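You operate a simulated robot arm through the tools that you are given. There is no shell and no other tool. Be economical: measure what you need, move in short steps, check, and stop when the job is done.

Carry out the task below with a simulated robot arm. There is one attempt and no reset: what you move stays moved.

JOB
Shut the guard, set the gap for the 22 mm panel and run it through.
Fine: stop the rollers after; it lies evenly coated on the exit table.

Only the result counts: the job must be done as asked and must still hold three seconds after the hand-in. Knocking over, shifting, dropping, spilling or breaking anything else fails it.

ROBOT AND FRAMES
A 5-joint arm with a two-finger parallel gripper on a trunk, on a base that drives. Base frame: it is fixed to the floor where the robot stands at the start and does not move with it; the origin is under the middle of the robot, x ahead of it, y to its left, z up. Units: mm, rad, N and s.
It reaches about 1134 mm from its shoulder. Its first joint turns from -2.601 to 2.601 rad. Places, roughly: ball lever [3200, -300, 900]; black knob [3000, -200, 900]; blue drain lever [3200, -300, 1000]; clear guard [3200, 0, 1000]; grey knob [2900, -100, 900]; marked lane on the feed table [3000, 0, 900]; panel [3000, 250, 1000]; red roller switch [2900, 0, 900]; speed dial [2900, 0, 700]. Payload 1.57 kg.
Tool frame: the origin (TCP) lies between the finger pads and is the grasp point; the fingertips stand 30 mm ahead of it; z points along the fingers, y is the line along which they close. Largest opening 110 mm; finger width 24, thickness 12; the body of the gripper, 48 by 112 mm, starts 78 mm behind the TCP.
Orientation is that of the tool frame in the base frame, as [roll, pitch, yaw] about the fixed x, y, z axes, in that order (R = Rz(yaw) Ry(pitch) Rx(roll)). With the fingers straight down and closing along the base's y, the tool's x points along the base's -x, its y along +y and its z along -z.

CONTROLS
- The arm moves only by the tool move_arm. Its argument "motion" is a list of rows, each an object (a shift or turn left out is 0, a gripper value left out holds the last) with "offset": the shift along the base's x, y, z in mm, a list of three; "delta_rot": the turn, a rotation vector about the base's x, y, z in rad, a list of three; "claw": the finger opening in mm, from 0 to 110. In form: [{"offset": [dx, dy, dz], "delta_rot": [wx, wy, wz], "claw": claw}, ...]. A call has 1 to 8 rows; each row is the pose to reach, as a shift and turn from the pose commanded when the call began. A row lasts 0.2 s, in which the tool goes at most 50 mm and 0.15 rad; a call with a longer step from one row to the next is refused whole, and so is a gripper value outside its range. Where a pose cannot be reached the arm comes as near as it can. A force on the tool above 90 N (or 10 N above the force at the start of the call, whichever is more), or a blocked arm, ends the call early, and 0.2 s more pass. Each finger travels about 72 mm/s and halts on what it meets, pressing with about 33 N; the grip force reading is that of the motor and also rises with nothing between the fingers. The clock runs only during rows and for 0.2 s after the last one: add rows that repeat a pose to give the fingers time. It gives the time, the measured TCP pose, the force on the tool (base axes), the opening and the grip force at its end, in the units of the frame above (readings bear some noise), with the torque about the TCP (base axes, N m) and any sound that the robot's microphone picked up.
- Cameras (640 x 400 px; columns grow to the right, rows downward): "scene" is now at [42.1, 118.1, 1886.6]; the picture's right is [-0.23, -0.97, 0.00], its down [-0.54, 0.13, -0.83] and it looks along [0.81, -0.19, -0.55] (base axes); focal length 261 px, centre (320, 200). "wrist" rides on the gripper at [70, 16, -141] in the tool frame; the picture's right is [-0.23, 0.97, 0.00], its down [-0.86, -0.20, -0.48] and it looks along [-0.47, -0.11, 0.88] (tool axes); focal length 222 px, centre (320, 200). There is no depth. A picture from a camera that has moved, and an enlarged one, comes with that camera's place and axes in the base frame and with its lens. The place of the scene camera against the robot may be out by one fixed shift of up to 12 mm in any direction.
- grab_frame(camera): a new picture of that camera. It takes no simulated time.
- slide_trunk(by): slides the trunk up (or, below 0, down) by that many mm; the arm and the scene camera ride with it, the base frame stays. It gives what a move gives, with no picture.
- base_move(legs): drives the robot by 1 to 6 legs, each [ahead, turn to the left] in mm and rad, along the robot's own axes; the way and the turn of a leg run together, so that a leg with both is an arc; at most 1500 mm and 3.142 rad a leg. The arm and the cameras ride along, it lands a little off, and it stops where it bumps. It gives what a move gives.
- turn_head(pan, tilt): turns the head with the scene camera to pan (to the left, within 2.705 rad either way) and tilt (down, from -0.506 to 1.204), counted from straight ahead of the robot. It gives what a move gives.
- enlarge(camera, box): a new picture of the part [left, top, right, bottom] of that camera's present view, enlarged. It takes no simulated time.
- hand_in(): hands the job in; it is judged then, once.

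Work in short steps. Places have to be worked out from the pictures, the camera data and where the tool is seen: move nearer, look again, correct. Check each grasp and each placing, and mend what went wrong. You have 120 turns and 90 pictures in all, those below and enlarged ones among them. Open the gripper and draw the arm clear of the work before you hand the job in, unless the task says otherwise; then end with one line.

The tools are called after "Emit:" as name(argument=value, ...) on one line, values as JSON. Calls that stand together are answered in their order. move_arm: Moves the arm, as the interface text tells. Its arguments: {"type":"object","properties":{"motion":{"type":"array","items":{"type":"object","properties":{"offset":{"type":"array","items":{"type":"number"}},"delta_rot":{"type":"array","items":{"type":"number"}},"claw":{"type":"number"}}}}},"required":["motion"]} The other tools are called the same way: slide_trunk (by) slides the trunk up or down; base_move (legs) drives the base; turn_head (pan, tilt) turns the head that bears the scene camera; grab_frame (camera) takes a picture; enlarge (camera, box) takes an enlarged picture of a part of a camera's view; hand_in () hands the job in.

At the start:

```text
t: 0.0
position: [677.7, -99.6, 1157.6]
tool_rot: [-3.14, -0.001, -3.138]
ft_force: [-0.8, -0.4, 0.2]
ft_torque: [0.01, 0.03, 0.0]
gripper_width: 110.0
grip_force: 0.1
trunk travel left (down, up): [-890.0, 80.0]
robot x, y, heading: [-1.0, -39.2, -0.006]
head pan, tilt: [-0.229, 0.586]
```

scene: 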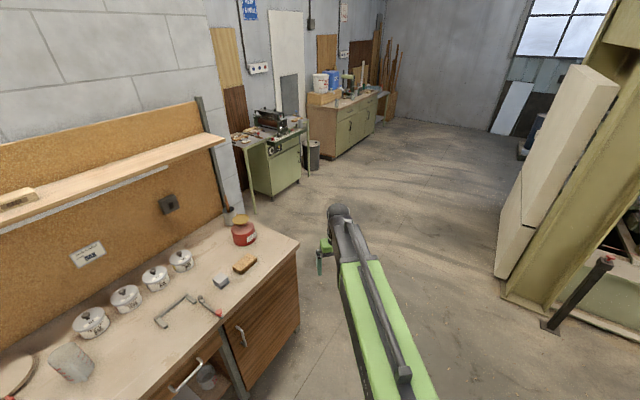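
wrist: 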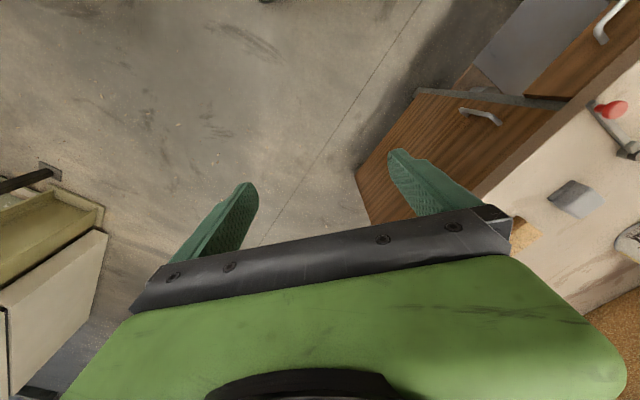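

The machine (a roller coater) stands about 3 m ahead. I enlarge that part of the view before driving.

Emit:
enlarge(camera="scene", box=[220, 90, 340, 210])

```text
3.33 times, centred on (280, 150) of scene
camera zoom: at [42.1, 118.1, 1886.6], right [-0.23, -0.97, 0.0], down [-0.54, 0.13, -0.83], along [0.81, -0.19, -0.55], focal length 871 px, centre (453, 367)
```

zoom: 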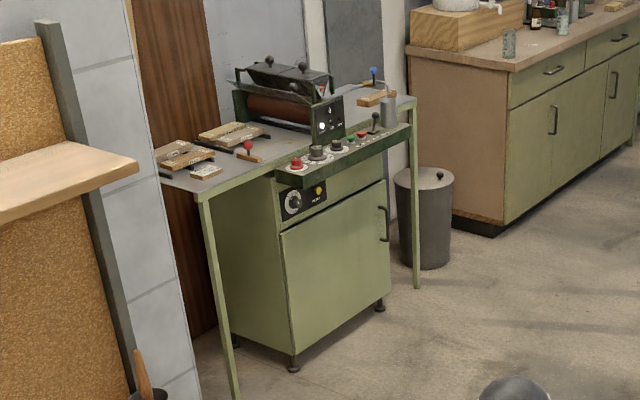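

The room is turned about 45° to my frame; the machine's front faces (-x,-y). I drive around the bench corner and stop before the machine, facing it.

Emit:
base_move(legs=[[0, -0.6], [1500, 0], [0, 0.6], [950, 0], [0, 0.785]])

Emit:
turn_head(pan=0.0, tilt=0.75)

Emit:
grab_frame(camera="scene")

```text
t: 17.3
position: [2717.5, -408.5, 1157.4]
tool_rot: [-3.14, 0.001, -2.355]
ft_force: [-0.1, 1.0, 0.6]
ft_torque: [-0.06, -0.02, 0.02]
gripper_width: 110.1
grip_force: 0.1
trunk travel left (down, up): [-890.0, 80.0]
robot x, y, heading: [2183.9, -837.5, 0.777]
head pan, tilt: [-0.229, 0.586]
```

```text
t: 18.1
position: [2717.8, -410.7, 1157.0]
tool_rot: [-3.141, 0.0, -2.353]
ft_force: [-0.1, 0.1, 0.9]
ft_torque: [-0.04, -0.02, 0.03]
gripper_width: 110.1
grip_force: 0.0
trunk travel left (down, up): [-890.0, 80.0]
robot x, y, heading: [2183.5, -836.6, 0.772]
head pan, tilt: [0.0, 0.75]
```

```text
86 pictures are left
camera scene: at [2092.4, -677.6, 1872.4], right [0.7, -0.72, 0.0], down [-0.49, -0.48, -0.73], along [0.52, 0.51, -0.68], focal length 261 px, centre (320, 200)
```

scene: 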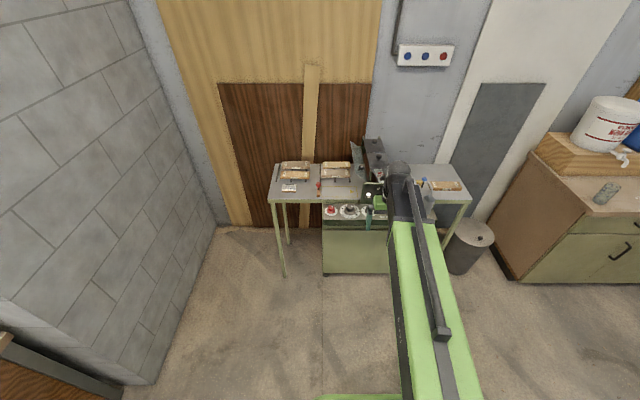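

Now facing the machine squarely. I enlarge for detail; the arm hides part of it, so I also use the wrist view.

Emit:
enlarge(camera="scene", box=[260, 130, 420, 230])

Emit:
grab_frame(camera="wrist")

```text
4.00 times, centred on (340, 180) of scene
camera zoom: at [2092.4, -677.6, 1872.4], right [0.7, -0.72, 0.0], down [-0.49, -0.48, -0.73], along [0.52, 0.51, -0.68], focal length 1046 px, centre (240, 280)
```

zoom: 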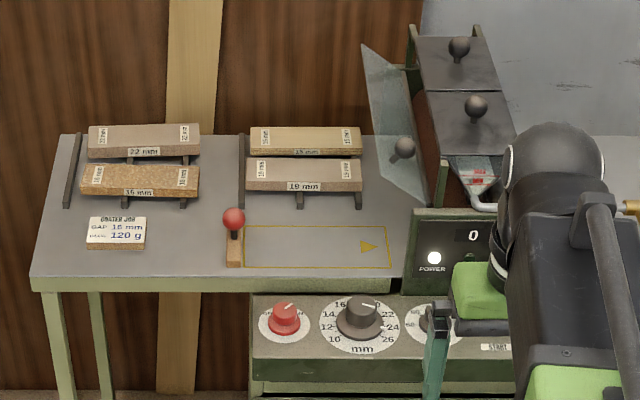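

```text
84 pictures are left
camera wrist: at [2657.6, -449.5, 1298.9], right [-0.53, 0.85, 0.0], down [0.74, 0.46, 0.48], along [0.41, 0.25, -0.88], focal length 222 px, centre (320, 200)
```

wrist: 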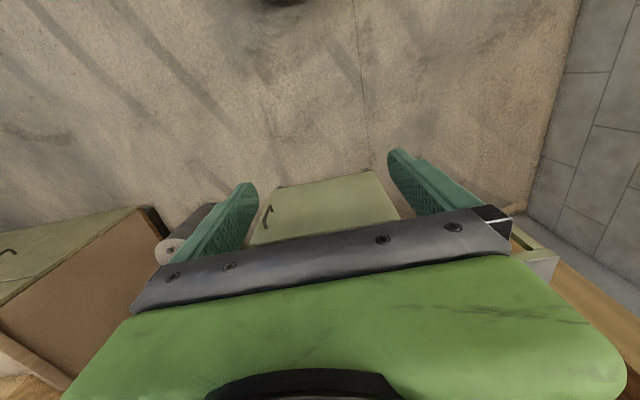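

The controls and the job card are partly hidden by the arm. I swing the tool to the right, away from the machine, and look again.

Emit:
move_arm(motion=[{"offset": [27, -41, 0]}, {"offset": [54, -82, 0]}, {"offset": [76, -124, 0]}, {"offset": [98, -166, 0]}, {"offset": [118, -209, 0]}, {"offset": [138, -252, 0]}, {"offset": [155, -297, 0]}, {"offset": [170, -343, 0]}])

Emit:
enlarge(camera="scene", box=[260, 140, 370, 220])

Emit:
enlarge(camera="scene", box=[340, 120, 480, 220])

```text
t: 19.9
position: [2890.4, -754.4, 1156.3]
tool_rot: [3.141, -0.001, -2.355]
ft_force: [-0.1, -0.5, -0.4]
ft_torque: [0.02, -0.01, -0.01]
gripper_width: 109.7
grip_force: 0.0
trunk travel left (down, up): [-890.0, 80.0]
robot x, y, heading: [2186.6, -838.5, 0.771]
head pan, tilt: [0.0, 0.75]
```

```text
5.00 times, centred on (315, 180) of scene
camera zoom: at [2093.6, -679.2, 1872.5], right [0.7, -0.72, 0.0], down [-0.49, -0.48, -0.73], along [0.52, 0.51, -0.68], focal length 1307 px, centre (345, 300)
```

zoom: 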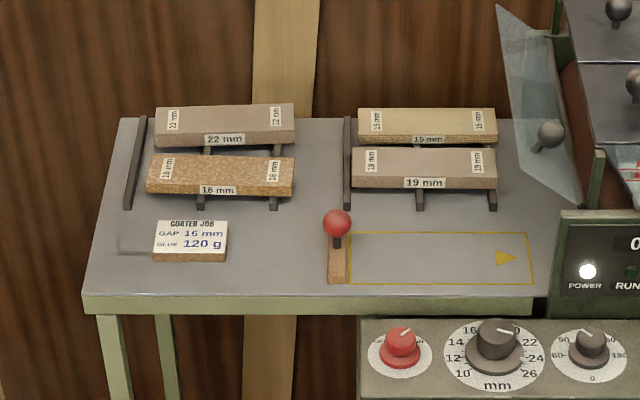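

```text
4.00 times, centred on (410, 170) of scene
camera zoom: at [2093.6, -679.2, 1872.5], right [0.7, -0.72, 0.0], down [-0.49, -0.48, -0.73], along [0.52, 0.51, -0.68], focal length 1046 px, centre (-40, 320)
```

zoom: 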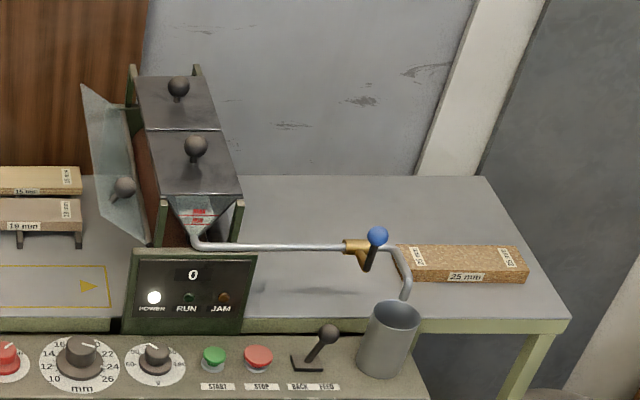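

Layout, left to right: red roller switch, gap knob (mm), black glue knob (g), START, STOP, BACK/FEED lever, blue drain lever. The 22 mm panel is the back-left one on the rack. The card says GAP 16 / GLUE 120 g. I pull the tool back and drive nearer.

Emit:
move_arm(motion=[{"offset": [-35, -34, 0]}, {"offset": [-70, -68, 0]}, {"offset": [-105, -102, 0]}, {"offset": [-140, -136, 0]}])

Emit:
base_move(legs=[[330, 0]])

Emit:
turn_head(pan=-0.1, tilt=0.85)

Emit:
grab_frame(camera="scene")

```text
t: 20.9
position: [2747.0, -889.5, 1156.8]
tool_rot: [-3.141, 0.001, -2.354]
ft_force: [1.1, 0.0, 0.3]
ft_torque: [0.01, -0.02, 0.0]
gripper_width: 110.0
grip_force: 0.0
trunk travel left (down, up): [-890.0, 80.0]
robot x, y, heading: [2179.9, -833.5, 0.772]
head pan, tilt: [0.0, 0.75]
```

```text
t: 23.1
position: [2987.8, -657.7, 1156.6]
tool_rot: [3.141, 0.0, -2.359]
ft_force: [0.6, -0.2, -0.1]
ft_torque: [-0.04, 0.01, -0.02]
gripper_width: 110.0
grip_force: 0.0
trunk travel left (down, up): [-890.0, 80.0]
robot x, y, heading: [2420.9, -602.9, 0.767]
head pan, tilt: [0.0, 0.75]
```

```text
t: 23.7
position: [2988.0, -657.9, 1156.9]
tool_rot: [-3.14, 0.001, -2.358]
ft_force: [0.2, -1.5, -0.8]
ft_torque: [0.04, 0.01, -0.01]
gripper_width: 110.1
grip_force: 0.1
trunk travel left (down, up): [-890.0, 80.0]
robot x, y, heading: [2428.9, -598.8, 0.769]
head pan, tilt: [-0.099, 0.85]
```

```text
81 pictures are left
camera scene: at [2334.8, -453.8, 1864.4], right [0.62, -0.78, 0.0], down [-0.59, -0.47, -0.66], along [0.52, 0.41, -0.75], focal length 261 px, centre (320, 200)
```

scene: 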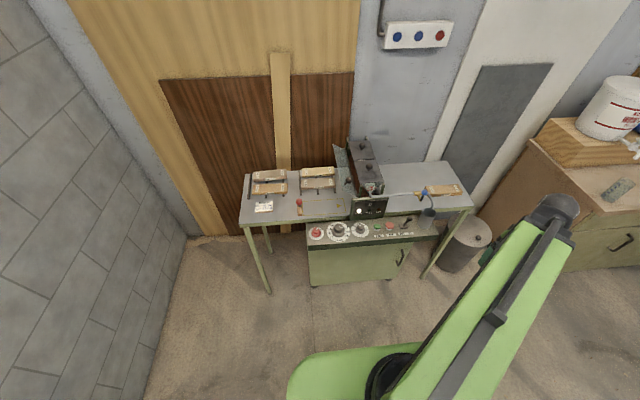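

Clear view now. I enlarge the controls, the machine, and the exit side.

Emit:
enlarge(camera="scene", box=[300, 205, 364, 245])

Emit:
enlarge(camera="scene", box=[325, 130, 425, 230])

Emit:
enlarge(camera="scene", box=[360, 175, 480, 250])

Emit:
enlarge(camera="scene", box=[235, 160, 360, 240])

```text
10.00 times, centred on (332, 225) of scene
camera zoom: at [2334.8, -453.8, 1864.4], right [0.62, -0.78, 0.0], down [-0.59, -0.47, -0.66], along [0.52, 0.41, -0.75], focal length 2614 px, centre (200, -50)
```

zoom: 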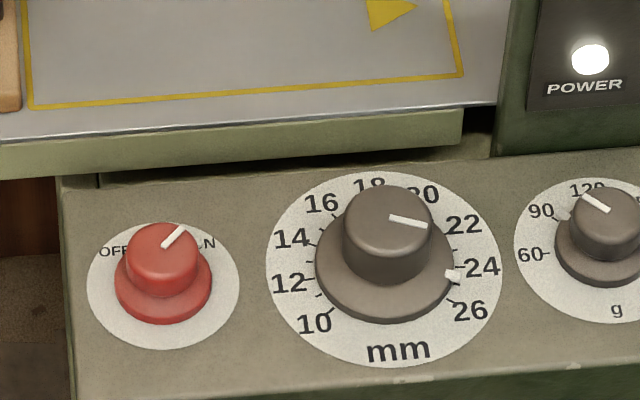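

```text
4.00 times, centred on (375, 180) of scene
camera zoom: at [2334.8, -453.8, 1864.4], right [0.62, -0.78, 0.0], down [-0.59, -0.47, -0.66], along [0.52, 0.41, -0.75], focal length 1046 px, centre (100, 280)
```

zoom: 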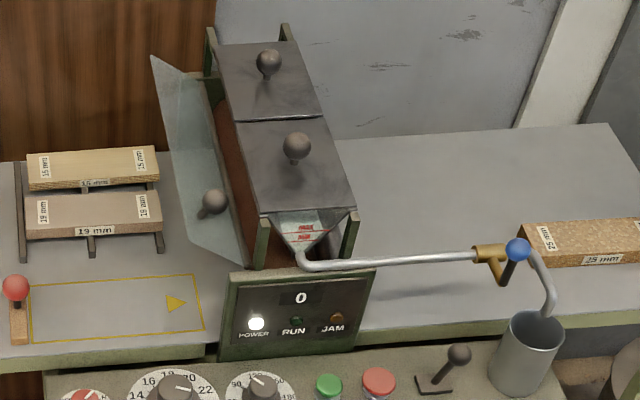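

```text
5.33 times, centred on (420, 212) of scene
camera zoom: at [2334.8, -453.8, 1864.4], right [0.62, -0.78, 0.0], down [-0.59, -0.47, -0.66], along [0.52, 0.41, -0.75], focal length 1394 px, centre (-213, 133)
```

zoom: 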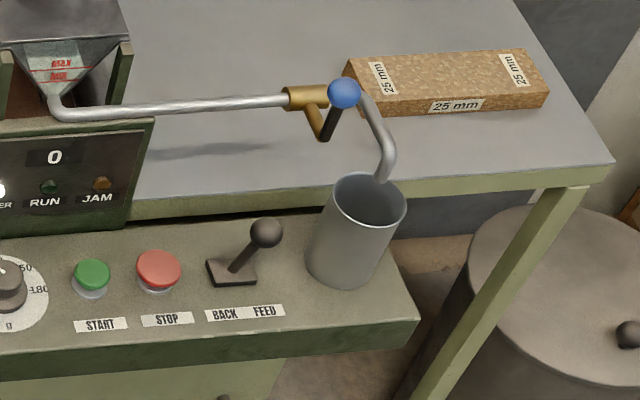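

```text
5.00 times, centred on (298, 200) of scene
camera zoom: at [2334.8, -453.8, 1864.4], right [0.62, -0.78, 0.0], down [-0.59, -0.47, -0.66], along [0.52, 0.41, -0.75], focal length 1307 px, centre (432, 200)
```

zoom: 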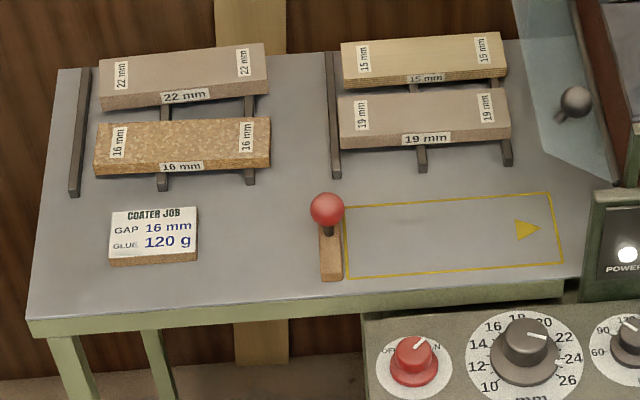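

I zoom further on the glue knob and the hopper sight glass.

Emit:
enlarge(camera="scene", box=[345, 215, 377, 240])

Emit:
enlarge(camera="scene", box=[345, 175, 393, 215])

Emit:
enlarge(camera="scene", box=[320, 210, 360, 245])

```text
16.00 times, centred on (361, 228) of scene
camera zoom: at [2334.8, -453.8, 1864.4], right [0.62, -0.78, 0.0], down [-0.59, -0.47, -0.66], along [0.52, 0.41, -0.75], focal length 4182 px, centre (-336, -240)
```

zoom: 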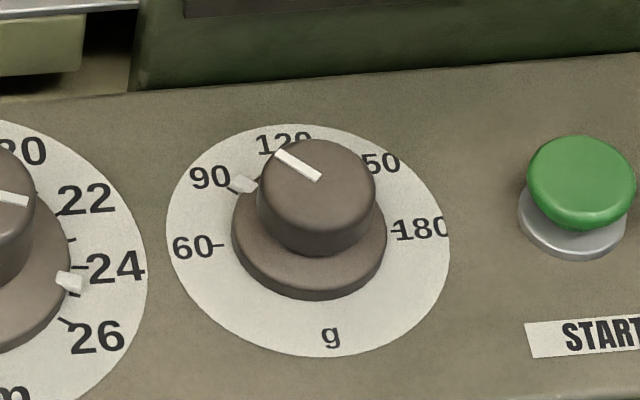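

```text
10.00 times, centred on (369, 195) of scene
camera zoom: at [2334.8, -453.8, 1864.4], right [0.62, -0.78, 0.0], down [-0.59, -0.47, -0.66], along [0.52, 0.41, -0.75], focal length 2614 px, centre (-170, 250)
```

zoom: 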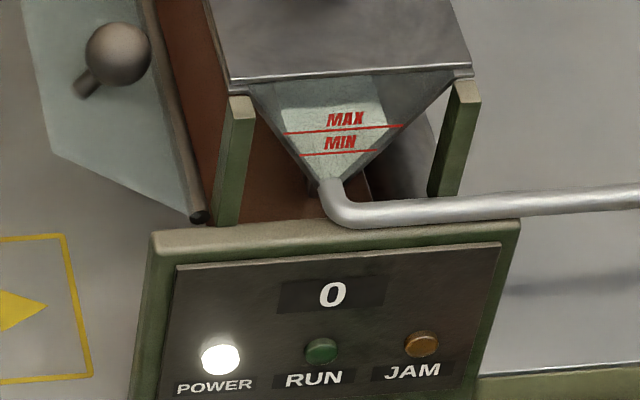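

```text
11.43 times, centred on (340, 228) of scene
camera zoom: at [2334.8, -453.8, 1864.4], right [0.62, -0.78, 0.0], down [-0.59, -0.47, -0.66], along [0.52, 0.41, -0.75], focal length 2987 px, centre (91, -114)
```

zoom: 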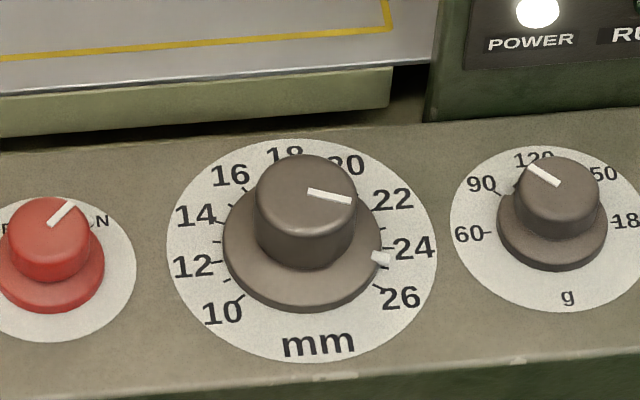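

The gap index is at about 24; the glue is at about 90 and was not asked to be changed. The guard is swung up-left. I lower the trunk for a flatter view of guard, feed slot and table.

Emit:
slide_trunk(by=-350)

Emit:
turn_head(pan=-0.1, tilt=0.5)

Emit:
enlarge(camera="scene", box=[230, 130, 480, 286])

Emit:
enlarge(camera="scene", box=[325, 140, 405, 220])

```text
t: 27.1
position: [2986.9, -657.8, 807.1]
tool_rot: [-3.141, 0.001, -2.357]
ft_force: [0.2, 0.0, -0.1]
ft_torque: [-0.01, -0.01, -0.02]
gripper_width: 110.0
grip_force: 0.0
trunk travel left (down, up): [-540.0, 430.0]
robot x, y, heading: [2422.7, -602.5, 0.774]
head pan, tilt: [-0.099, 0.85]
```

```text
t: 28.0
position: [2986.7, -656.8, 807.2]
tool_rot: [3.141, 0.001, -2.359]
ft_force: [-0.5, -0.4, 0.0]
ft_torque: [-0.02, 0.04, 0.01]
gripper_width: 109.9
grip_force: 0.0
trunk travel left (down, up): [-540.0, 430.0]
robot x, y, heading: [2422.3, -600.7, 0.774]
head pan, tilt: [-0.099, 0.499]
```

```text
2.56 times, centred on (355, 208) of scene
camera zoom: at [2345.0, -445.8, 1544.3], right [0.62, -0.78, 0.0], down [-0.38, -0.3, -0.88], along [0.69, 0.55, -0.48], focal length 669 px, centre (230, 180)
```

zoom: 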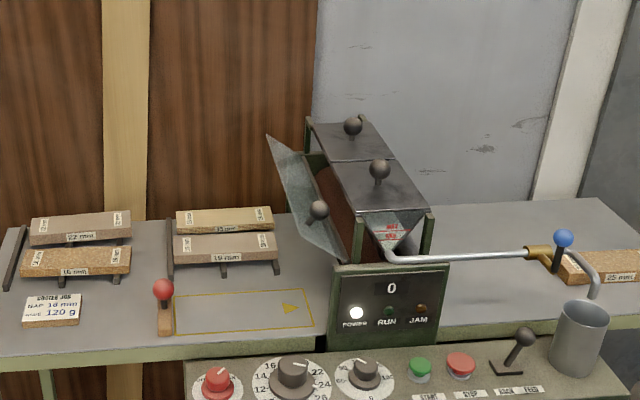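

```text
5.00 times, centred on (365, 180) of scene
camera zoom: at [2345.0, -445.8, 1544.3], right [0.62, -0.78, 0.0], down [-0.38, -0.3, -0.88], along [0.69, 0.55, -0.48], focal length 1307 px, centre (95, 300)
```

zoom: 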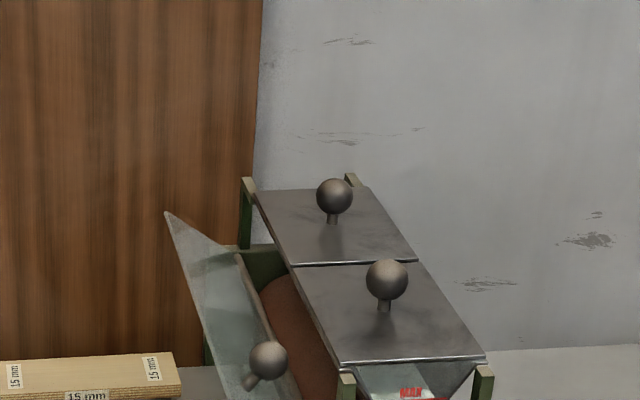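

Triangulating the two views puts the guard's ball at about (3077, -29, 1039), with its hinge end near (3046, -97, 1002). To understand how it swings I need a view from the feed end; I back off, shift left along the table and look back.

Emit:
slide_trunk(by=150)

Emit:
base_move(legs=[[-220, 0], [0, 1.571], [480, 0], [0, -1.571], [200, 0]])

Emit:
turn_head(pan=-0.5, tilt=0.5)

Emit:
grab_frame(camera="scene")

```text
t: 29.7
position: [2988.3, -657.8, 957.0]
tool_rot: [3.141, 0.0, -2.359]
ft_force: [-0.2, 0.1, -0.5]
ft_torque: [0.01, 0.01, 0.01]
gripper_width: 110.0
grip_force: 0.1
trunk travel left (down, up): [-690.0, 280.0]
robot x, y, heading: [2424.4, -598.9, 0.772]
head pan, tilt: [-0.099, 0.499]
```

```text
t: 42.7
position: [2637.6, -327.7, 956.1]
tool_rot: [3.138, -0.001, -2.354]
ft_force: [-0.4, 0.4, -0.7]
ft_torque: [-0.03, 0.05, -0.02]
gripper_width: 109.7
grip_force: 0.1
trunk travel left (down, up): [-690.0, 280.0]
robot x, y, heading: [2088.7, -284.8, 0.792]
head pan, tilt: [-0.099, 0.499]
```

```text
t: 43.6
position: [2637.6, -328.3, 958.3]
tool_rot: [3.14, -0.001, -2.352]
ft_force: [-0.2, 0.0, 0.3]
ft_torque: [0.0, -0.03, -0.01]
gripper_width: 110.2
grip_force: 0.0
trunk travel left (down, up): [-690.0, 280.0]
robot x, y, heading: [2086.2, -289.7, 0.79]
head pan, tilt: [-0.499, 0.499]
```

```text
71 pictures are left
camera scene: at [2019.6, -164.6, 1694.4], right [0.28, -0.96, 0.0], down [-0.46, -0.14, -0.88], along [0.84, 0.25, -0.48], focal length 261 px, centre (320, 200)
```

scene: 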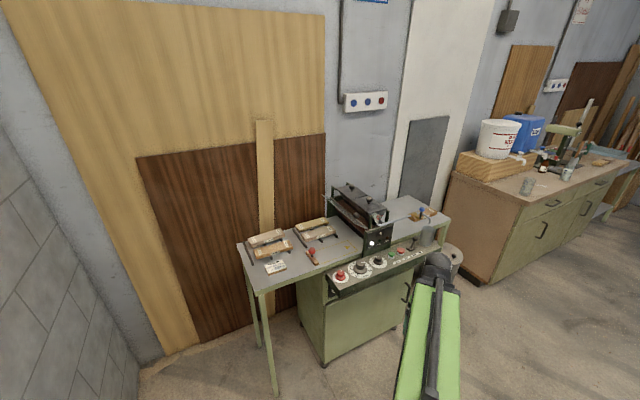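

Emit:
enlarge(camera="scene", box=[305, 170, 415, 270])

Emit:
enlarge(camera="scene", box=[235, 210, 345, 300])

```text
4.00 times, centred on (360, 220) of scene
camera zoom: at [2019.6, -164.6, 1694.4], right [0.28, -0.96, 0.0], down [-0.46, -0.14, -0.88], along [0.84, 0.25, -0.48], focal length 1046 px, centre (160, 120)
```

zoom: 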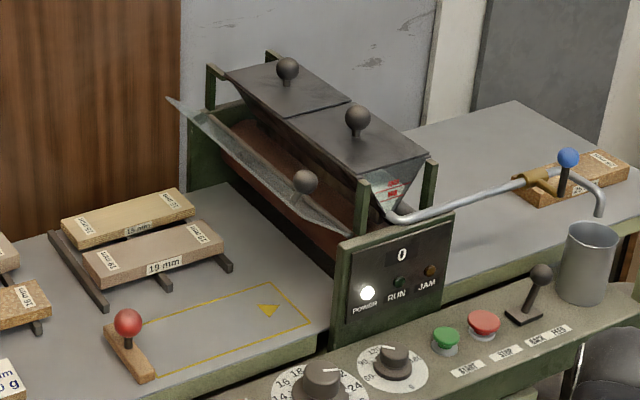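

```text
4.44 times, centred on (290, 255) of scene
camera zoom: at [2019.6, -164.6, 1694.4], right [0.28, -0.96, 0.0], down [-0.46, -0.14, -0.88], along [0.84, 0.25, -0.48], focal length 1162 px, centre (453, -44)
```

zoom: 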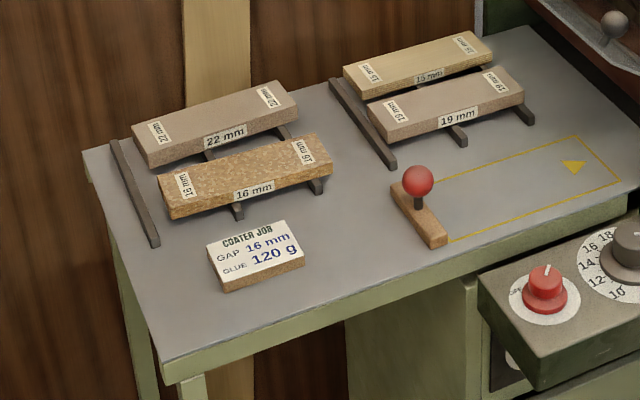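

The guard is hinged along its upper rod above the infeed and is now swung up; shutting it means folding it down. The red switch points to ON. Panel ≈180×60 mm, table z≈848. I drive to a working place centred between panel rack and controls.

Emit:
base_move(legs=[[0, -1.571], [350, 0], [0, 1.544], [170, 0]])

Emit:
turn_head(pan=0.0, tilt=0.8)

Emit:
grab_frame(camera="scene")

```text
t: 54.5
position: [2998.8, -520.6, 957.1]
tool_rot: [3.141, 0.0, -2.444]
ft_force: [-1.0, -0.5, 0.3]
ft_torque: [0.07, 0.05, -0.03]
gripper_width: 110.0
grip_force: 0.0
trunk travel left (down, up): [-690.0, 280.0]
robot x, y, heading: [2449.3, -424.3, 0.69]
head pan, tilt: [-0.499, 0.499]
```

```text
t: 55.5
position: [2997.7, -519.5, 957.2]
tool_rot: [3.139, 0.0, -2.444]
ft_force: [0.6, 0.0, -1.3]
ft_torque: [-0.01, 0.05, -0.01]
gripper_width: 109.9
grip_force: 0.0
trunk travel left (down, up): [-690.0, 280.0]
robot x, y, heading: [2447.3, -426.9, 0.685]
head pan, tilt: [0.0, 0.799]
```

```text
68 pictures are left
camera scene: at [2368.1, -261.5, 1668.5], right [0.63, -0.77, 0.0], down [-0.56, -0.45, -0.7], along [0.54, 0.44, -0.72], focal length 261 px, centre (320, 200)
```

scene: 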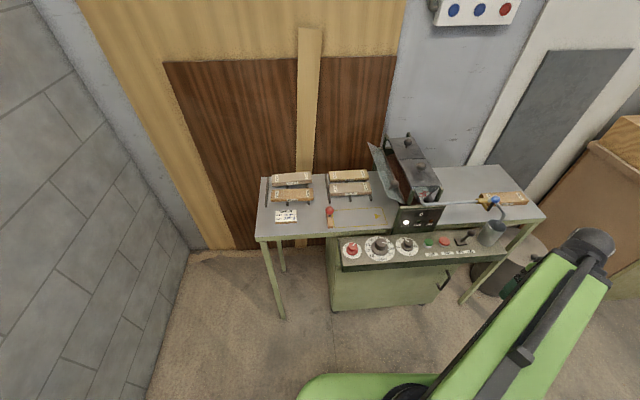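

Good spot. I enlarge the guard and rack from here for positions.

Emit:
enlarge(camera="scene", box=[360, 130, 450, 240])

Emit:
enlarge(camera="scene", box=[255, 165, 400, 255])

```text
3.64 times, centred on (405, 185) of scene
camera zoom: at [2368.1, -261.5, 1668.5], right [0.63, -0.77, 0.0], down [-0.56, -0.45, -0.7], along [0.54, 0.44, -0.72], focal length 950 px, centre (11, 254)
```

zoom: 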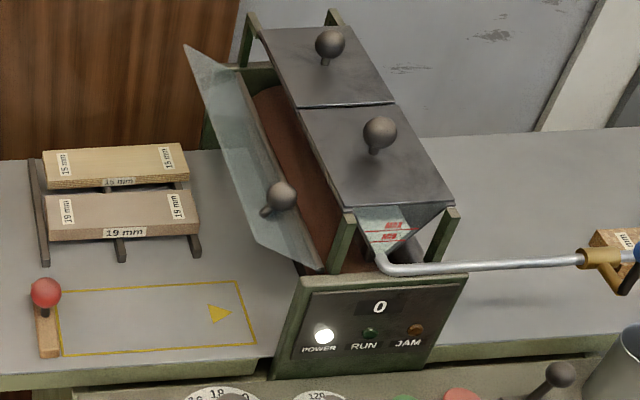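

```text
4.41 times, centred on (328, 210) of scene
camera zoom: at [2368.1, -261.5, 1668.5], right [0.63, -0.77, 0.0], down [-0.56, -0.45, -0.7], along [0.54, 0.44, -0.72], focal length 1154 px, centre (287, 156)
```

zoom: 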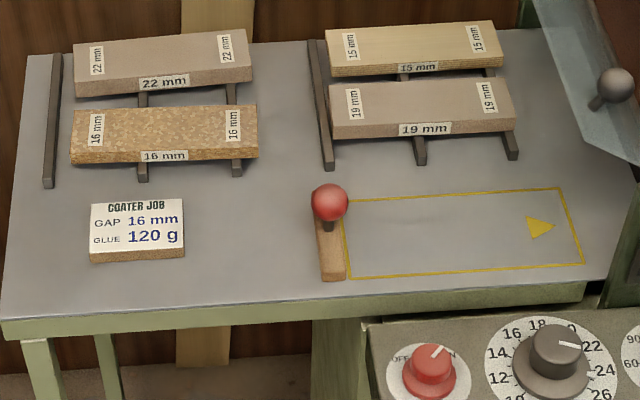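

The new view confirms the ball at (3075,-28,1039) and hinge front at (3044,-95,1002). Plan: with closed fingers, press the guard's free part down beside the ball and follow it round. I raise the tool and swing it left in front of the machine while spinning it so the camera side faces the feed end.

Emit:
move_arm(motion=[{"offset": [-21, 31, 25], "delta_rot": [0, 0, -0.149], "claw": 0}, {"offset": [-42, 62, 50], "delta_rot": [0, 0, -0.298]}, {"offset": [-64, 93, 75], "delta_rot": [0, 0, -0.447]}, {"offset": [-85, 124, 100], "delta_rot": [0, 0, -0.596]}, {"offset": [-106, 156, 125], "delta_rot": [0, 0, -0.745]}, {"offset": [-127, 187, 150], "delta_rot": [0, 0, -0.894]}, {"offset": [-149, 218, 175], "delta_rot": [0, 0, -1.043]}, {"offset": [-170, 249, 200], "delta_rot": [0, 0, -1.192]}])

Emit:
move_arm(motion=[{"offset": [-21, 31, 25], "delta_rot": [0, 0, -0.149]}, {"offset": [-43, 62, 50], "delta_rot": [0, 0, -0.298]}, {"offset": [-10, 95, 50], "delta_rot": [0, 0, -0.313]}])

Emit:
grab_frame(camera="wrist")

```text
t: 57.2
position: [2982.3, -229.9, 956.9]
tool_rot: [-3.137, -0.005, 2.647]
ft_force: [0.8, 0.3, 0.2]
ft_torque: [0.0, 0.01, 0.0]
gripper_width: 0.0
grip_force: 21.0
out of reach, approached as far as the arm can: row 1, 2, 3, 4, 5, 6, 7, 8
trunk travel left (down, up): [-690.0, 280.0]
robot x, y, heading: [2449.1, -429.4, 0.682]
head pan, tilt: [0.0, 0.799]
```

```text
t: 58.0
position: [2967.6, -129.1, 956.3]
tool_rot: [3.138, 0.0, 2.335]
ft_force: [-0.7, 0.1, -0.8]
ft_torque: [-0.01, -0.02, -0.01]
gripper_width: 0.2
grip_force: 21.6
out of reach, approached as far as the arm can: row 1, 2, 3
trunk travel left (down, up): [-690.0, 280.0]
robot x, y, heading: [2446.9, -430.0, 0.683]
head pan, tilt: [0.0, 0.799]
```

```text
65 pictures are left
camera wrist: at [2931.9, -68.6, 1098.8], right [0.86, 0.51, 0.0], down [0.45, -0.76, 0.48], along [0.24, -0.41, -0.88], focal length 222 px, centre (320, 200)
```

wrist: 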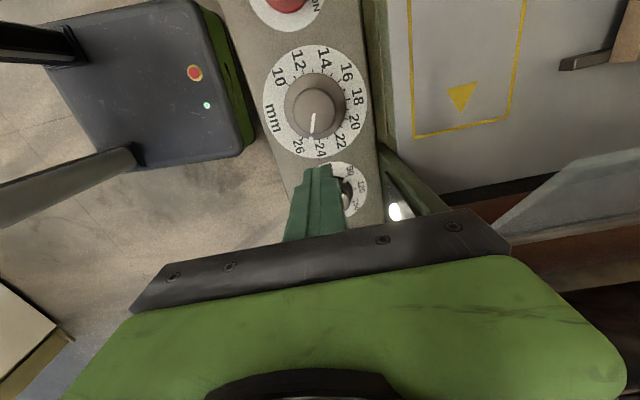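

The arm cannot lift higher by itself here, so I raise the trunk instead.

Emit:
slide_trunk(by=260)

Emit:
move_arm(motion=[{"offset": [0, 0, -5]}])

Emit:
grab_frame(camera="wrist")

```text
t: 60.7
position: [2967.1, -129.6, 1217.1]
tool_rot: [3.14, 0.0, 2.335]
ft_force: [0.3, 0.2, -0.1]
ft_torque: [-0.02, -0.01, -0.03]
gripper_width: 0.0
grip_force: 21.3
trunk travel left (down, up): [-950.0, 20.0]
robot x, y, heading: [2446.9, -427.4, 0.684]
head pan, tilt: [0.0, 0.799]
```

```text
t: 61.1
position: [2967.6, -129.4, 1217.9]
tool_rot: [3.139, 0.0, 2.334]
ft_force: [0.1, -0.3, 0.5]
ft_torque: [0.02, -0.01, -0.01]
gripper_width: 0.1
grip_force: 21.6
out of reach, approached as far as the arm can: row 1
trunk travel left (down, up): [-950.0, 20.0]
robot x, y, heading: [2447.4, -424.1, 0.688]
head pan, tilt: [0.0, 0.799]
```

```text
64 pictures are left
camera wrist: at [2931.5, -69.1, 1358.9], right [0.86, 0.51, 0.0], down [0.45, -0.76, 0.48], along [0.24, -0.41, -0.88], focal length 222 px, centre (320, 200)
```

wrist: 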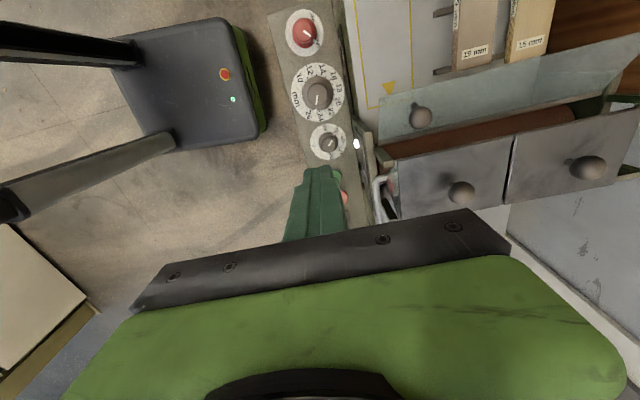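

The commanded height is evidently still above the reached one. I lower the command in steps (this spot was already safe at z=957).

Emit:
move_arm(motion=[{"offset": [0, 0, -50]}, {"offset": [0, 0, -100]}, {"offset": [0, 0, -150]}, {"offset": [0, 0, -200]}])

```text
t: 62.1
position: [2967.6, -129.6, 1216.9]
tool_rot: [3.141, 0.001, 2.335]
ft_force: [0.2, -0.2, 0.1]
ft_torque: [0.0, 0.02, -0.01]
gripper_width: 0.0
grip_force: 20.9
out of reach, approached as far as the arm can: row 1, 2, 3, 4
trunk travel left (down, up): [-950.0, 20.0]
robot x, y, heading: [2449.1, -426.8, 0.693]
head pan, tilt: [0.0, 0.799]
```

Emit:
move_arm(motion=[{"offset": [0, 0, -45]}, {"offset": [0, 0, -60]}])

```text
t: 62.7
position: [2967.4, -128.9, 1217.5]
tool_rot: [3.14, -0.001, 2.336]
ft_force: [0.5, 0.3, -0.2]
ft_torque: [0.02, -0.03, 0.0]
gripper_width: 0.0
grip_force: 21.2
out of reach, approached as far as the arm can: row 1, 2
trunk travel left (down, up): [-950.0, 20.0]
robot x, y, heading: [2448.4, -421.3, 0.688]
head pan, tilt: [0.0, 0.799]
```

The command must be too near the base (inside minimum radius ~600), which explains the sticking. I move the command outward, keeping left of the machine.

Emit:
move_arm(motion=[{"offset": [35, 29, 0]}, {"offset": [70, 58, 0]}, {"offset": [105, 86, 0]}, {"offset": [140, 115, 0]}])

```text
t: 63.7
position: [3112.4, -12.3, 1216.4]
tool_rot: [3.14, -0.001, 2.335]
ft_force: [0.0, 0.6, -0.3]
ft_torque: [-0.01, -0.01, -0.02]
gripper_width: 0.0
grip_force: 21.3
trunk travel left (down, up): [-950.0, 20.0]
robot x, y, heading: [2449.6, -426.4, 0.687]
head pan, tilt: [0.0, 0.799]
```

Now moving freely at (3112,-12,1216). I go 60 mm left (-f) over the guard's outer part and descend to just above it.

Emit:
move_arm(motion=[{"offset": [-34, 35, 0]}, {"offset": [-41, 43, -40]}, {"offset": [-41, 43, -80]}, {"offset": [-41, 43, -100]}])

Emit:
grab_frame(camera="scene")

Emit:
grab_frame(camera="wrist")

```text
t: 64.7
position: [3071.3, 27.2, 1217.5]
tool_rot: [3.14, -0.003, 2.336]
ft_force: [0.1, -0.5, 0.0]
ft_torque: [0.01, -0.02, -0.01]
gripper_width: 0.0
grip_force: 21.5
out of reach, approached as far as the arm can: row 2, 3, 4
trunk travel left (down, up): [-950.0, 20.0]
robot x, y, heading: [2446.7, -424.8, 0.689]
head pan, tilt: [0.0, 0.799]
```

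```text
63 pictures are left
camera scene: at [2368.4, -261.8, 1928.5], right [0.63, -0.77, 0.0], down [-0.56, -0.45, -0.7], along [0.54, 0.44, -0.72], focal length 261 px, centre (320, 200)
```

scene: 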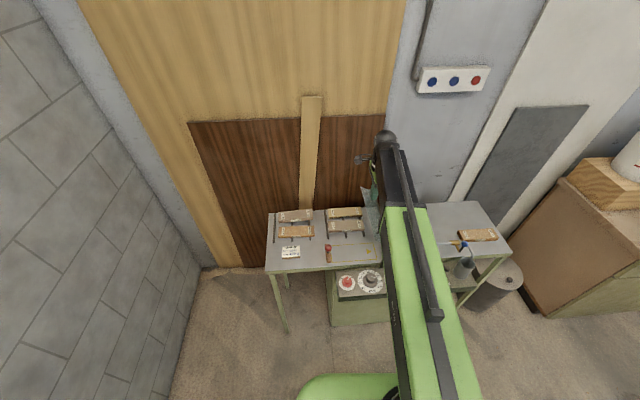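

```text
62 pictures are left
camera wrist: at [3034.6, 88.1, 1358.9], right [0.86, 0.51, 0.0], down [0.45, -0.76, 0.48], along [0.24, -0.41, -0.88], focal length 222 px, centre (320, 200)
```

wrist: 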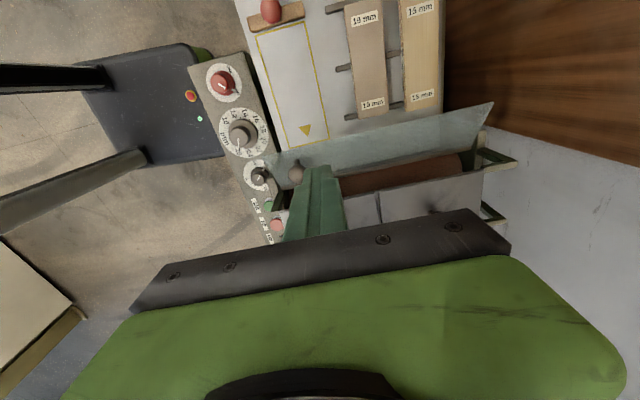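

Going down with the arm is refused at any amount: its height seems limited relative to the trunk with the tool upright. I test a small upward move to learn the range.

Emit:
move_arm(motion=[{"offset": [0, 0, 30]}, {"offset": [0, 0, 60]}])

```text
t: 65.3
position: [3070.5, 27.9, 1217.5]
tool_rot: [3.14, -0.001, 2.336]
ft_force: [-0.3, 1.1, 0.3]
ft_torque: [0.02, 0.04, 0.0]
gripper_width: 0.0
grip_force: 20.7
out of reach, approached as far as the arm can: row 1, 2
trunk travel left (down, up): [-950.0, 20.0]
robot x, y, heading: [2448.8, -423.1, 0.68]
head pan, tilt: [0.0, 0.799]
```

So height is set by the trunk only. I shift 25 mm deeper to keep off the ball, then lower with the trunk toward the plate.

Emit:
move_arm(motion=[{"offset": [18, 17, 0]}])

Emit:
slide_trunk(by=-105)

Emit:
slide_trunk(by=-25)

Emit:
grab_frame(camera="wrist")

```text
t: 65.7
position: [3090.2, 47.3, 1217.1]
tool_rot: [-3.141, 0.0, 2.335]
ft_force: [-0.9, 0.8, 0.5]
ft_torque: [0.02, 0.0, 0.0]
gripper_width: 0.3
grip_force: 21.2
trunk travel left (down, up): [-950.0, 20.0]
robot x, y, heading: [2447.2, -426.1, 0.689]
head pan, tilt: [0.0, 0.799]
```

```text
t: 67.1
position: [3090.0, 44.4, 1112.3]
tool_rot: [3.14, 0.0, 2.336]
ft_force: [0.2, 0.0, -0.2]
ft_torque: [-0.02, -0.01, 0.0]
gripper_width: 0.1
grip_force: 21.4
trunk travel left (down, up): [-845.0, 125.0]
robot x, y, heading: [2446.3, -422.5, 0.682]
head pan, tilt: [0.0, 0.799]
```

```text
t: 67.8
position: [3089.6, 46.3, 1087.2]
tool_rot: [3.14, 0.0, 2.334]
ft_force: [-0.2, -0.8, 0.9]
ft_torque: [0.0, 0.06, -0.02]
gripper_width: 0.1
grip_force: 21.0
trunk travel left (down, up): [-820.0, 150.0]
robot x, y, heading: [2447.5, -420.8, 0.684]
head pan, tilt: [0.0, 0.799]
```

```text
61 pictures are left
camera wrist: at [3053.2, 106.1, 1228.9], right [0.86, 0.51, 0.0], down [0.45, -0.76, 0.48], along [0.24, -0.41, -0.88], focal length 222 px, centre (320, 200)
```

wrist: 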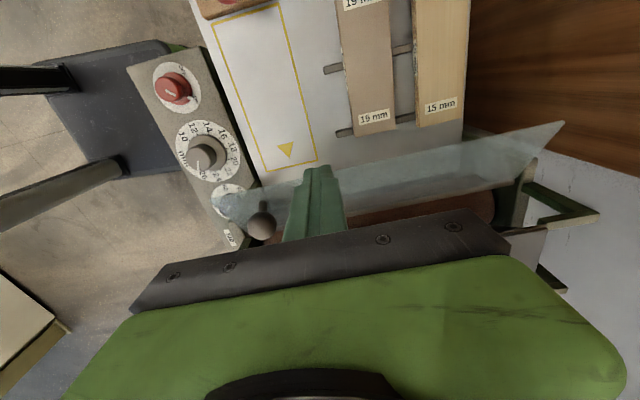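

The tip sits right over the guard's free edge (f≈2101). I shift 25 mm toward the hinge and press down step by step with the trunk.

Emit:
move_arm(motion=[{"offset": [17, -18, 0]}])

Emit:
slide_trunk(by=-35)

Emit:
slide_trunk(by=-30)

Emit:
grab_frame(camera="wrist")

```text
t: 68.2
position: [3107.1, 25.9, 1086.8]
tool_rot: [3.139, -0.003, 2.334]
ft_force: [0.2, 0.0, 1.1]
ft_torque: [0.02, -0.02, 0.01]
gripper_width: 0.0
grip_force: 21.8
trunk travel left (down, up): [-820.0, 150.0]
robot x, y, heading: [2449.6, -424.8, 0.682]
head pan, tilt: [0.0, 0.799]
```

```text
t: 69.0
position: [3106.3, 26.8, 1051.6]
tool_rot: [3.141, 0.0, 2.337]
ft_force: [-0.2, -0.5, -0.4]
ft_torque: [0.02, -0.02, 0.02]
gripper_width: 0.2
grip_force: 21.3
trunk travel left (down, up): [-785.0, 185.0]
robot x, y, heading: [2447.3, -422.1, 0.689]
head pan, tilt: [0.0, 0.799]
```

```text
t: 69.7
position: [3105.6, 27.1, 1021.6]
tool_rot: [3.14, -0.001, 2.335]
ft_force: [0.2, 0.1, -0.4]
ft_torque: [-0.01, 0.01, 0.01]
gripper_width: 0.1
grip_force: 20.9
trunk travel left (down, up): [-755.0, 215.0]
robot x, y, heading: [2449.4, -422.6, 0.687]
head pan, tilt: [0.0, 0.799]
```

```text
60 pictures are left
camera wrist: at [3070.4, 87.2, 1163.8], right [0.86, 0.51, 0.0], down [0.45, -0.76, 0.48], along [0.24, -0.41, -0.88], focal length 222 px, centre (320, 200)
```

wrist: 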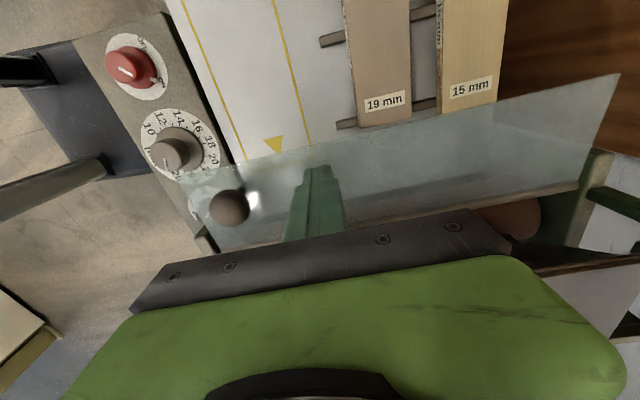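

Force is near zero and the ball has moved down and out, so the guard is following. I continue lowering.

Emit:
slide_trunk(by=-35)

Emit:
slide_trunk(by=-25)

Emit:
grab_frame(camera="wrist")

Emit:
enlarge(camera="scene", box=[330, 120, 460, 240])

```text
t: 70.5
position: [3106.3, 27.1, 987.2]
tool_rot: [3.141, -0.001, 2.335]
ft_force: [-0.5, 0.3, 0.2]
ft_torque: [-0.02, 0.01, -0.02]
gripper_width: 0.1
grip_force: 21.1
trunk travel left (down, up): [-720.0, 250.0]
robot x, y, heading: [2449.1, -424.1, 0.681]
head pan, tilt: [0.0, 0.799]
```

```text
t: 71.2
position: [3106.4, 26.6, 961.9]
tool_rot: [3.139, -0.002, 2.334]
ft_force: [0.4, -0.8, -0.4]
ft_torque: [-0.03, 0.02, -0.03]
gripper_width: 0.0
grip_force: 21.2
trunk travel left (down, up): [-695.0, 275.0]
robot x, y, heading: [2449.4, -422.2, 0.686]
head pan, tilt: [0.0, 0.799]
```

```text
59 pictures are left
camera wrist: at [3070.3, 87.2, 1103.9], right [0.86, 0.51, 0.0], down [0.45, -0.76, 0.48], along [0.24, -0.41, -0.88], focal length 222 px, centre (320, 200)
```

wrist: 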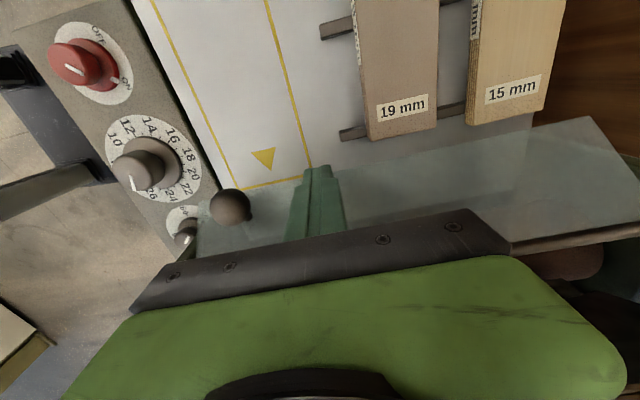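

```text
3.33 times, centred on (395, 180) of scene
camera zoom: at [2368.0, -261.5, 1673.4], right [0.63, -0.77, 0.0], down [-0.56, -0.45, -0.7], along [0.54, 0.44, -0.72], focal length 871 px, centre (70, 267)
```

zoom: 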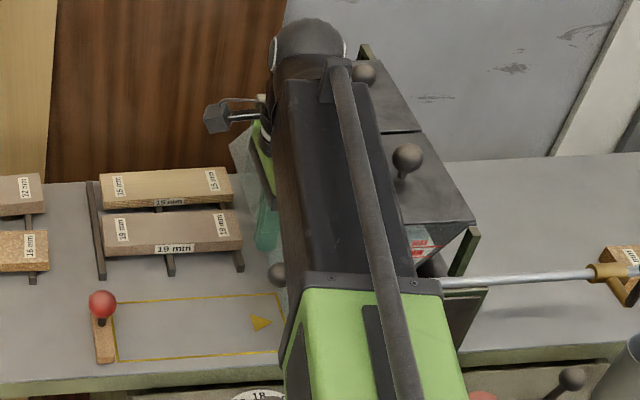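

The guard is now hanging at about 55° below level. I push it toward the machine (+f) to finish closing.

Emit:
move_arm(motion=[{"offset": [10, -11, 0]}, {"offset": [21, -22, 0]}])

Emit:
grab_frame(camera="wrist")

```text
t: 71.8
position: [3121.6, 11.1, 962.4]
tool_rot: [-3.141, -0.004, 2.339]
ft_force: [-47.1, 28.6, -16.6]
ft_torque: [-2.51, -3.81, -0.62]
gripper_width: 0.1
grip_force: 20.8
trunk travel left (down, up): [-695.0, 275.0]
robot x, y, heading: [2450.0, -425.5, 0.686]
head pan, tilt: [0.0, 0.799]
```

```text
57 pictures are left
camera wrist: at [3085.7, 71.8, 1104.4], right [0.86, 0.51, 0.0], down [0.45, -0.76, 0.47], along [0.24, -0.41, -0.88], focal length 222 px, centre (320, 200)
```

wrist: 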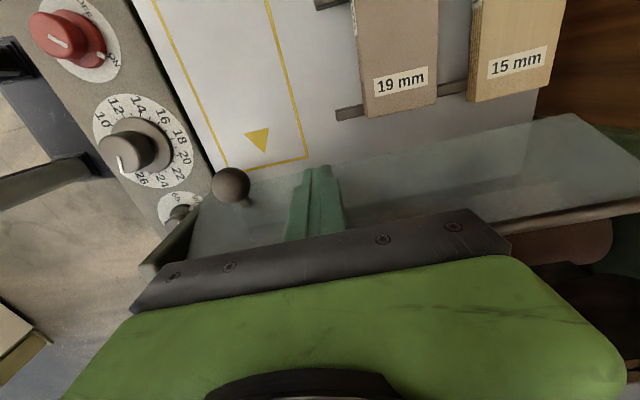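

The torque says the contact is 76 mm above the TCP – the gripper body touches the machine's upper lip, not the tip. I back off to the left, rise, move away over the free table part and look.

Emit:
move_arm(motion=[{"offset": [-17, 18, 0]}, {"offset": [-35, 36, 0]}])

Emit:
slide_trunk(by=130)

Emit:
move_arm(motion=[{"offset": [-33, 35, 0]}, {"offset": [-66, 70, 0]}, {"offset": [-99, 105, 0]}, {"offset": [-132, 140, 0]}, {"offset": [-165, 175, 0]}, {"offset": [-198, 210, 0]}])

Emit:
enlarge(camera="scene", box=[340, 140, 450, 270])

```text
t: 72.4
position: [3094.1, 40.0, 962.5]
tool_rot: [3.139, 0.0, 2.333]
ft_force: [0.1, 0.1, -1.0]
ft_torque: [0.02, 0.01, 0.0]
gripper_width: 0.3
grip_force: 20.9
trunk travel left (down, up): [-695.0, 275.0]
robot x, y, heading: [2446.6, -425.6, 0.686]
head pan, tilt: [0.0, 0.799]
```

```text
t: 74.0
position: [3092.6, 41.2, 1092.5]
tool_rot: [3.14, 0.0, 2.336]
ft_force: [0.3, 0.0, 0.1]
ft_torque: [-0.01, -0.04, -0.01]
gripper_width: 0.1
grip_force: 21.4
trunk travel left (down, up): [-825.0, 145.0]
robot x, y, heading: [2448.6, -424.3, 0.688]
head pan, tilt: [0.0, 0.799]
```

```text
t: 75.4
position: [2895.8, 252.6, 1091.3]
tool_rot: [3.139, 0.001, 2.333]
ft_force: [-0.3, 0.2, -0.7]
ft_torque: [-0.01, -0.05, 0.01]
gripper_width: 0.0
grip_force: 20.9
out of reach, approached as far as the arm can: row 5
trunk travel left (down, up): [-825.0, 145.0]
robot x, y, heading: [2447.0, -429.0, 0.681]
head pan, tilt: [0.0, 0.799]
```

```text
3.08 times, centred on (395, 205) of scene
camera zoom: at [2367.6, -260.7, 1803.3], right [0.63, -0.77, 0.0], down [-0.55, -0.45, -0.7], along [0.54, 0.44, -0.72], focal length 804 px, centre (89, 185)
```

zoom: 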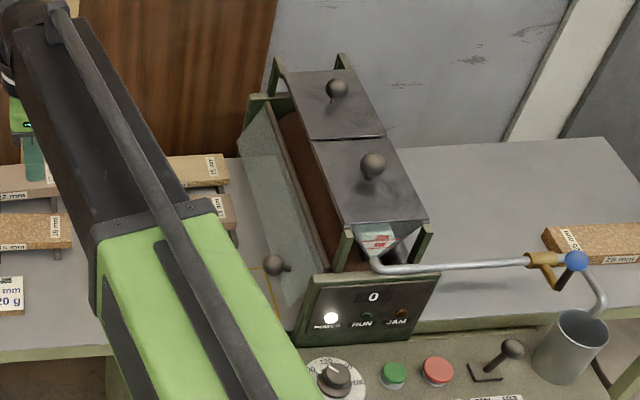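

The guard has folded down to about 75°; to be sure it is fully shut, I push it once more near the hinge with the tool higher, so the body clears the hopper lip.

Emit:
move_arm(motion=[{"offset": [32, -29, 0]}, {"offset": [64, -58, 0]}, {"offset": [96, -87, 0]}, {"offset": [128, -116, 0]}, {"offset": [160, -145, 0]}, {"offset": [192, -174, 0]}, {"offset": [218, -197, 0]}])

Emit:
slide_trunk(by=-95)

Emit:
move_arm(motion=[{"offset": [7, -7, 0]}, {"offset": [14, -14, 0]}, {"offset": [20, -21, 0]}])

Emit:
grab_frame(camera="wrist")

```text
t: 77.0
position: [3115.3, 54.4, 1092.4]
tool_rot: [3.14, -0.002, 2.337]
ft_force: [-0.3, -0.2, -0.2]
ft_torque: [0.02, 0.02, -0.01]
gripper_width: 0.1
grip_force: 21.0
trunk travel left (down, up): [-825.0, 145.0]
robot x, y, heading: [2447.2, -426.0, 0.688]
head pan, tilt: [0.0, 0.799]
```

```text
t: 78.3
position: [3115.1, 56.5, 998.1]
tool_rot: [3.14, 0.0, 2.335]
ft_force: [0.3, -0.5, 0.0]
ft_torque: [0.01, 0.02, 0.01]
gripper_width: 0.0
grip_force: 21.6
trunk travel left (down, up): [-730.0, 240.0]
robot x, y, heading: [2447.5, -422.7, 0.684]
head pan, tilt: [0.0, 0.799]
```

```text
t: 79.1
position: [3135.3, 36.4, 996.4]
tool_rot: [3.141, -0.001, 2.334]
ft_force: [-0.2, -1.0, -0.5]
ft_torque: [-0.01, 0.02, 0.03]
gripper_width: 0.1
grip_force: 21.1
trunk travel left (down, up): [-730.0, 240.0]
robot x, y, heading: [2444.2, -421.8, 0.686]
head pan, tilt: [0.0, 0.799]
```

```text
55 pictures are left
camera wrist: at [3098.9, 96.0, 1138.9], right [0.86, 0.51, 0.0], down [0.45, -0.76, 0.48], along [0.24, -0.41, -0.88], focal length 222 px, centre (320, 200)
```

wrist: 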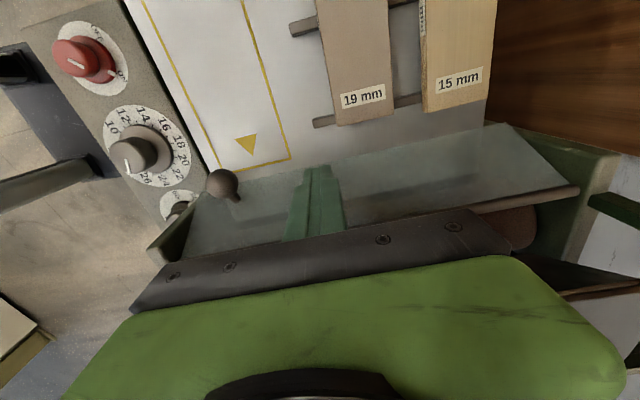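

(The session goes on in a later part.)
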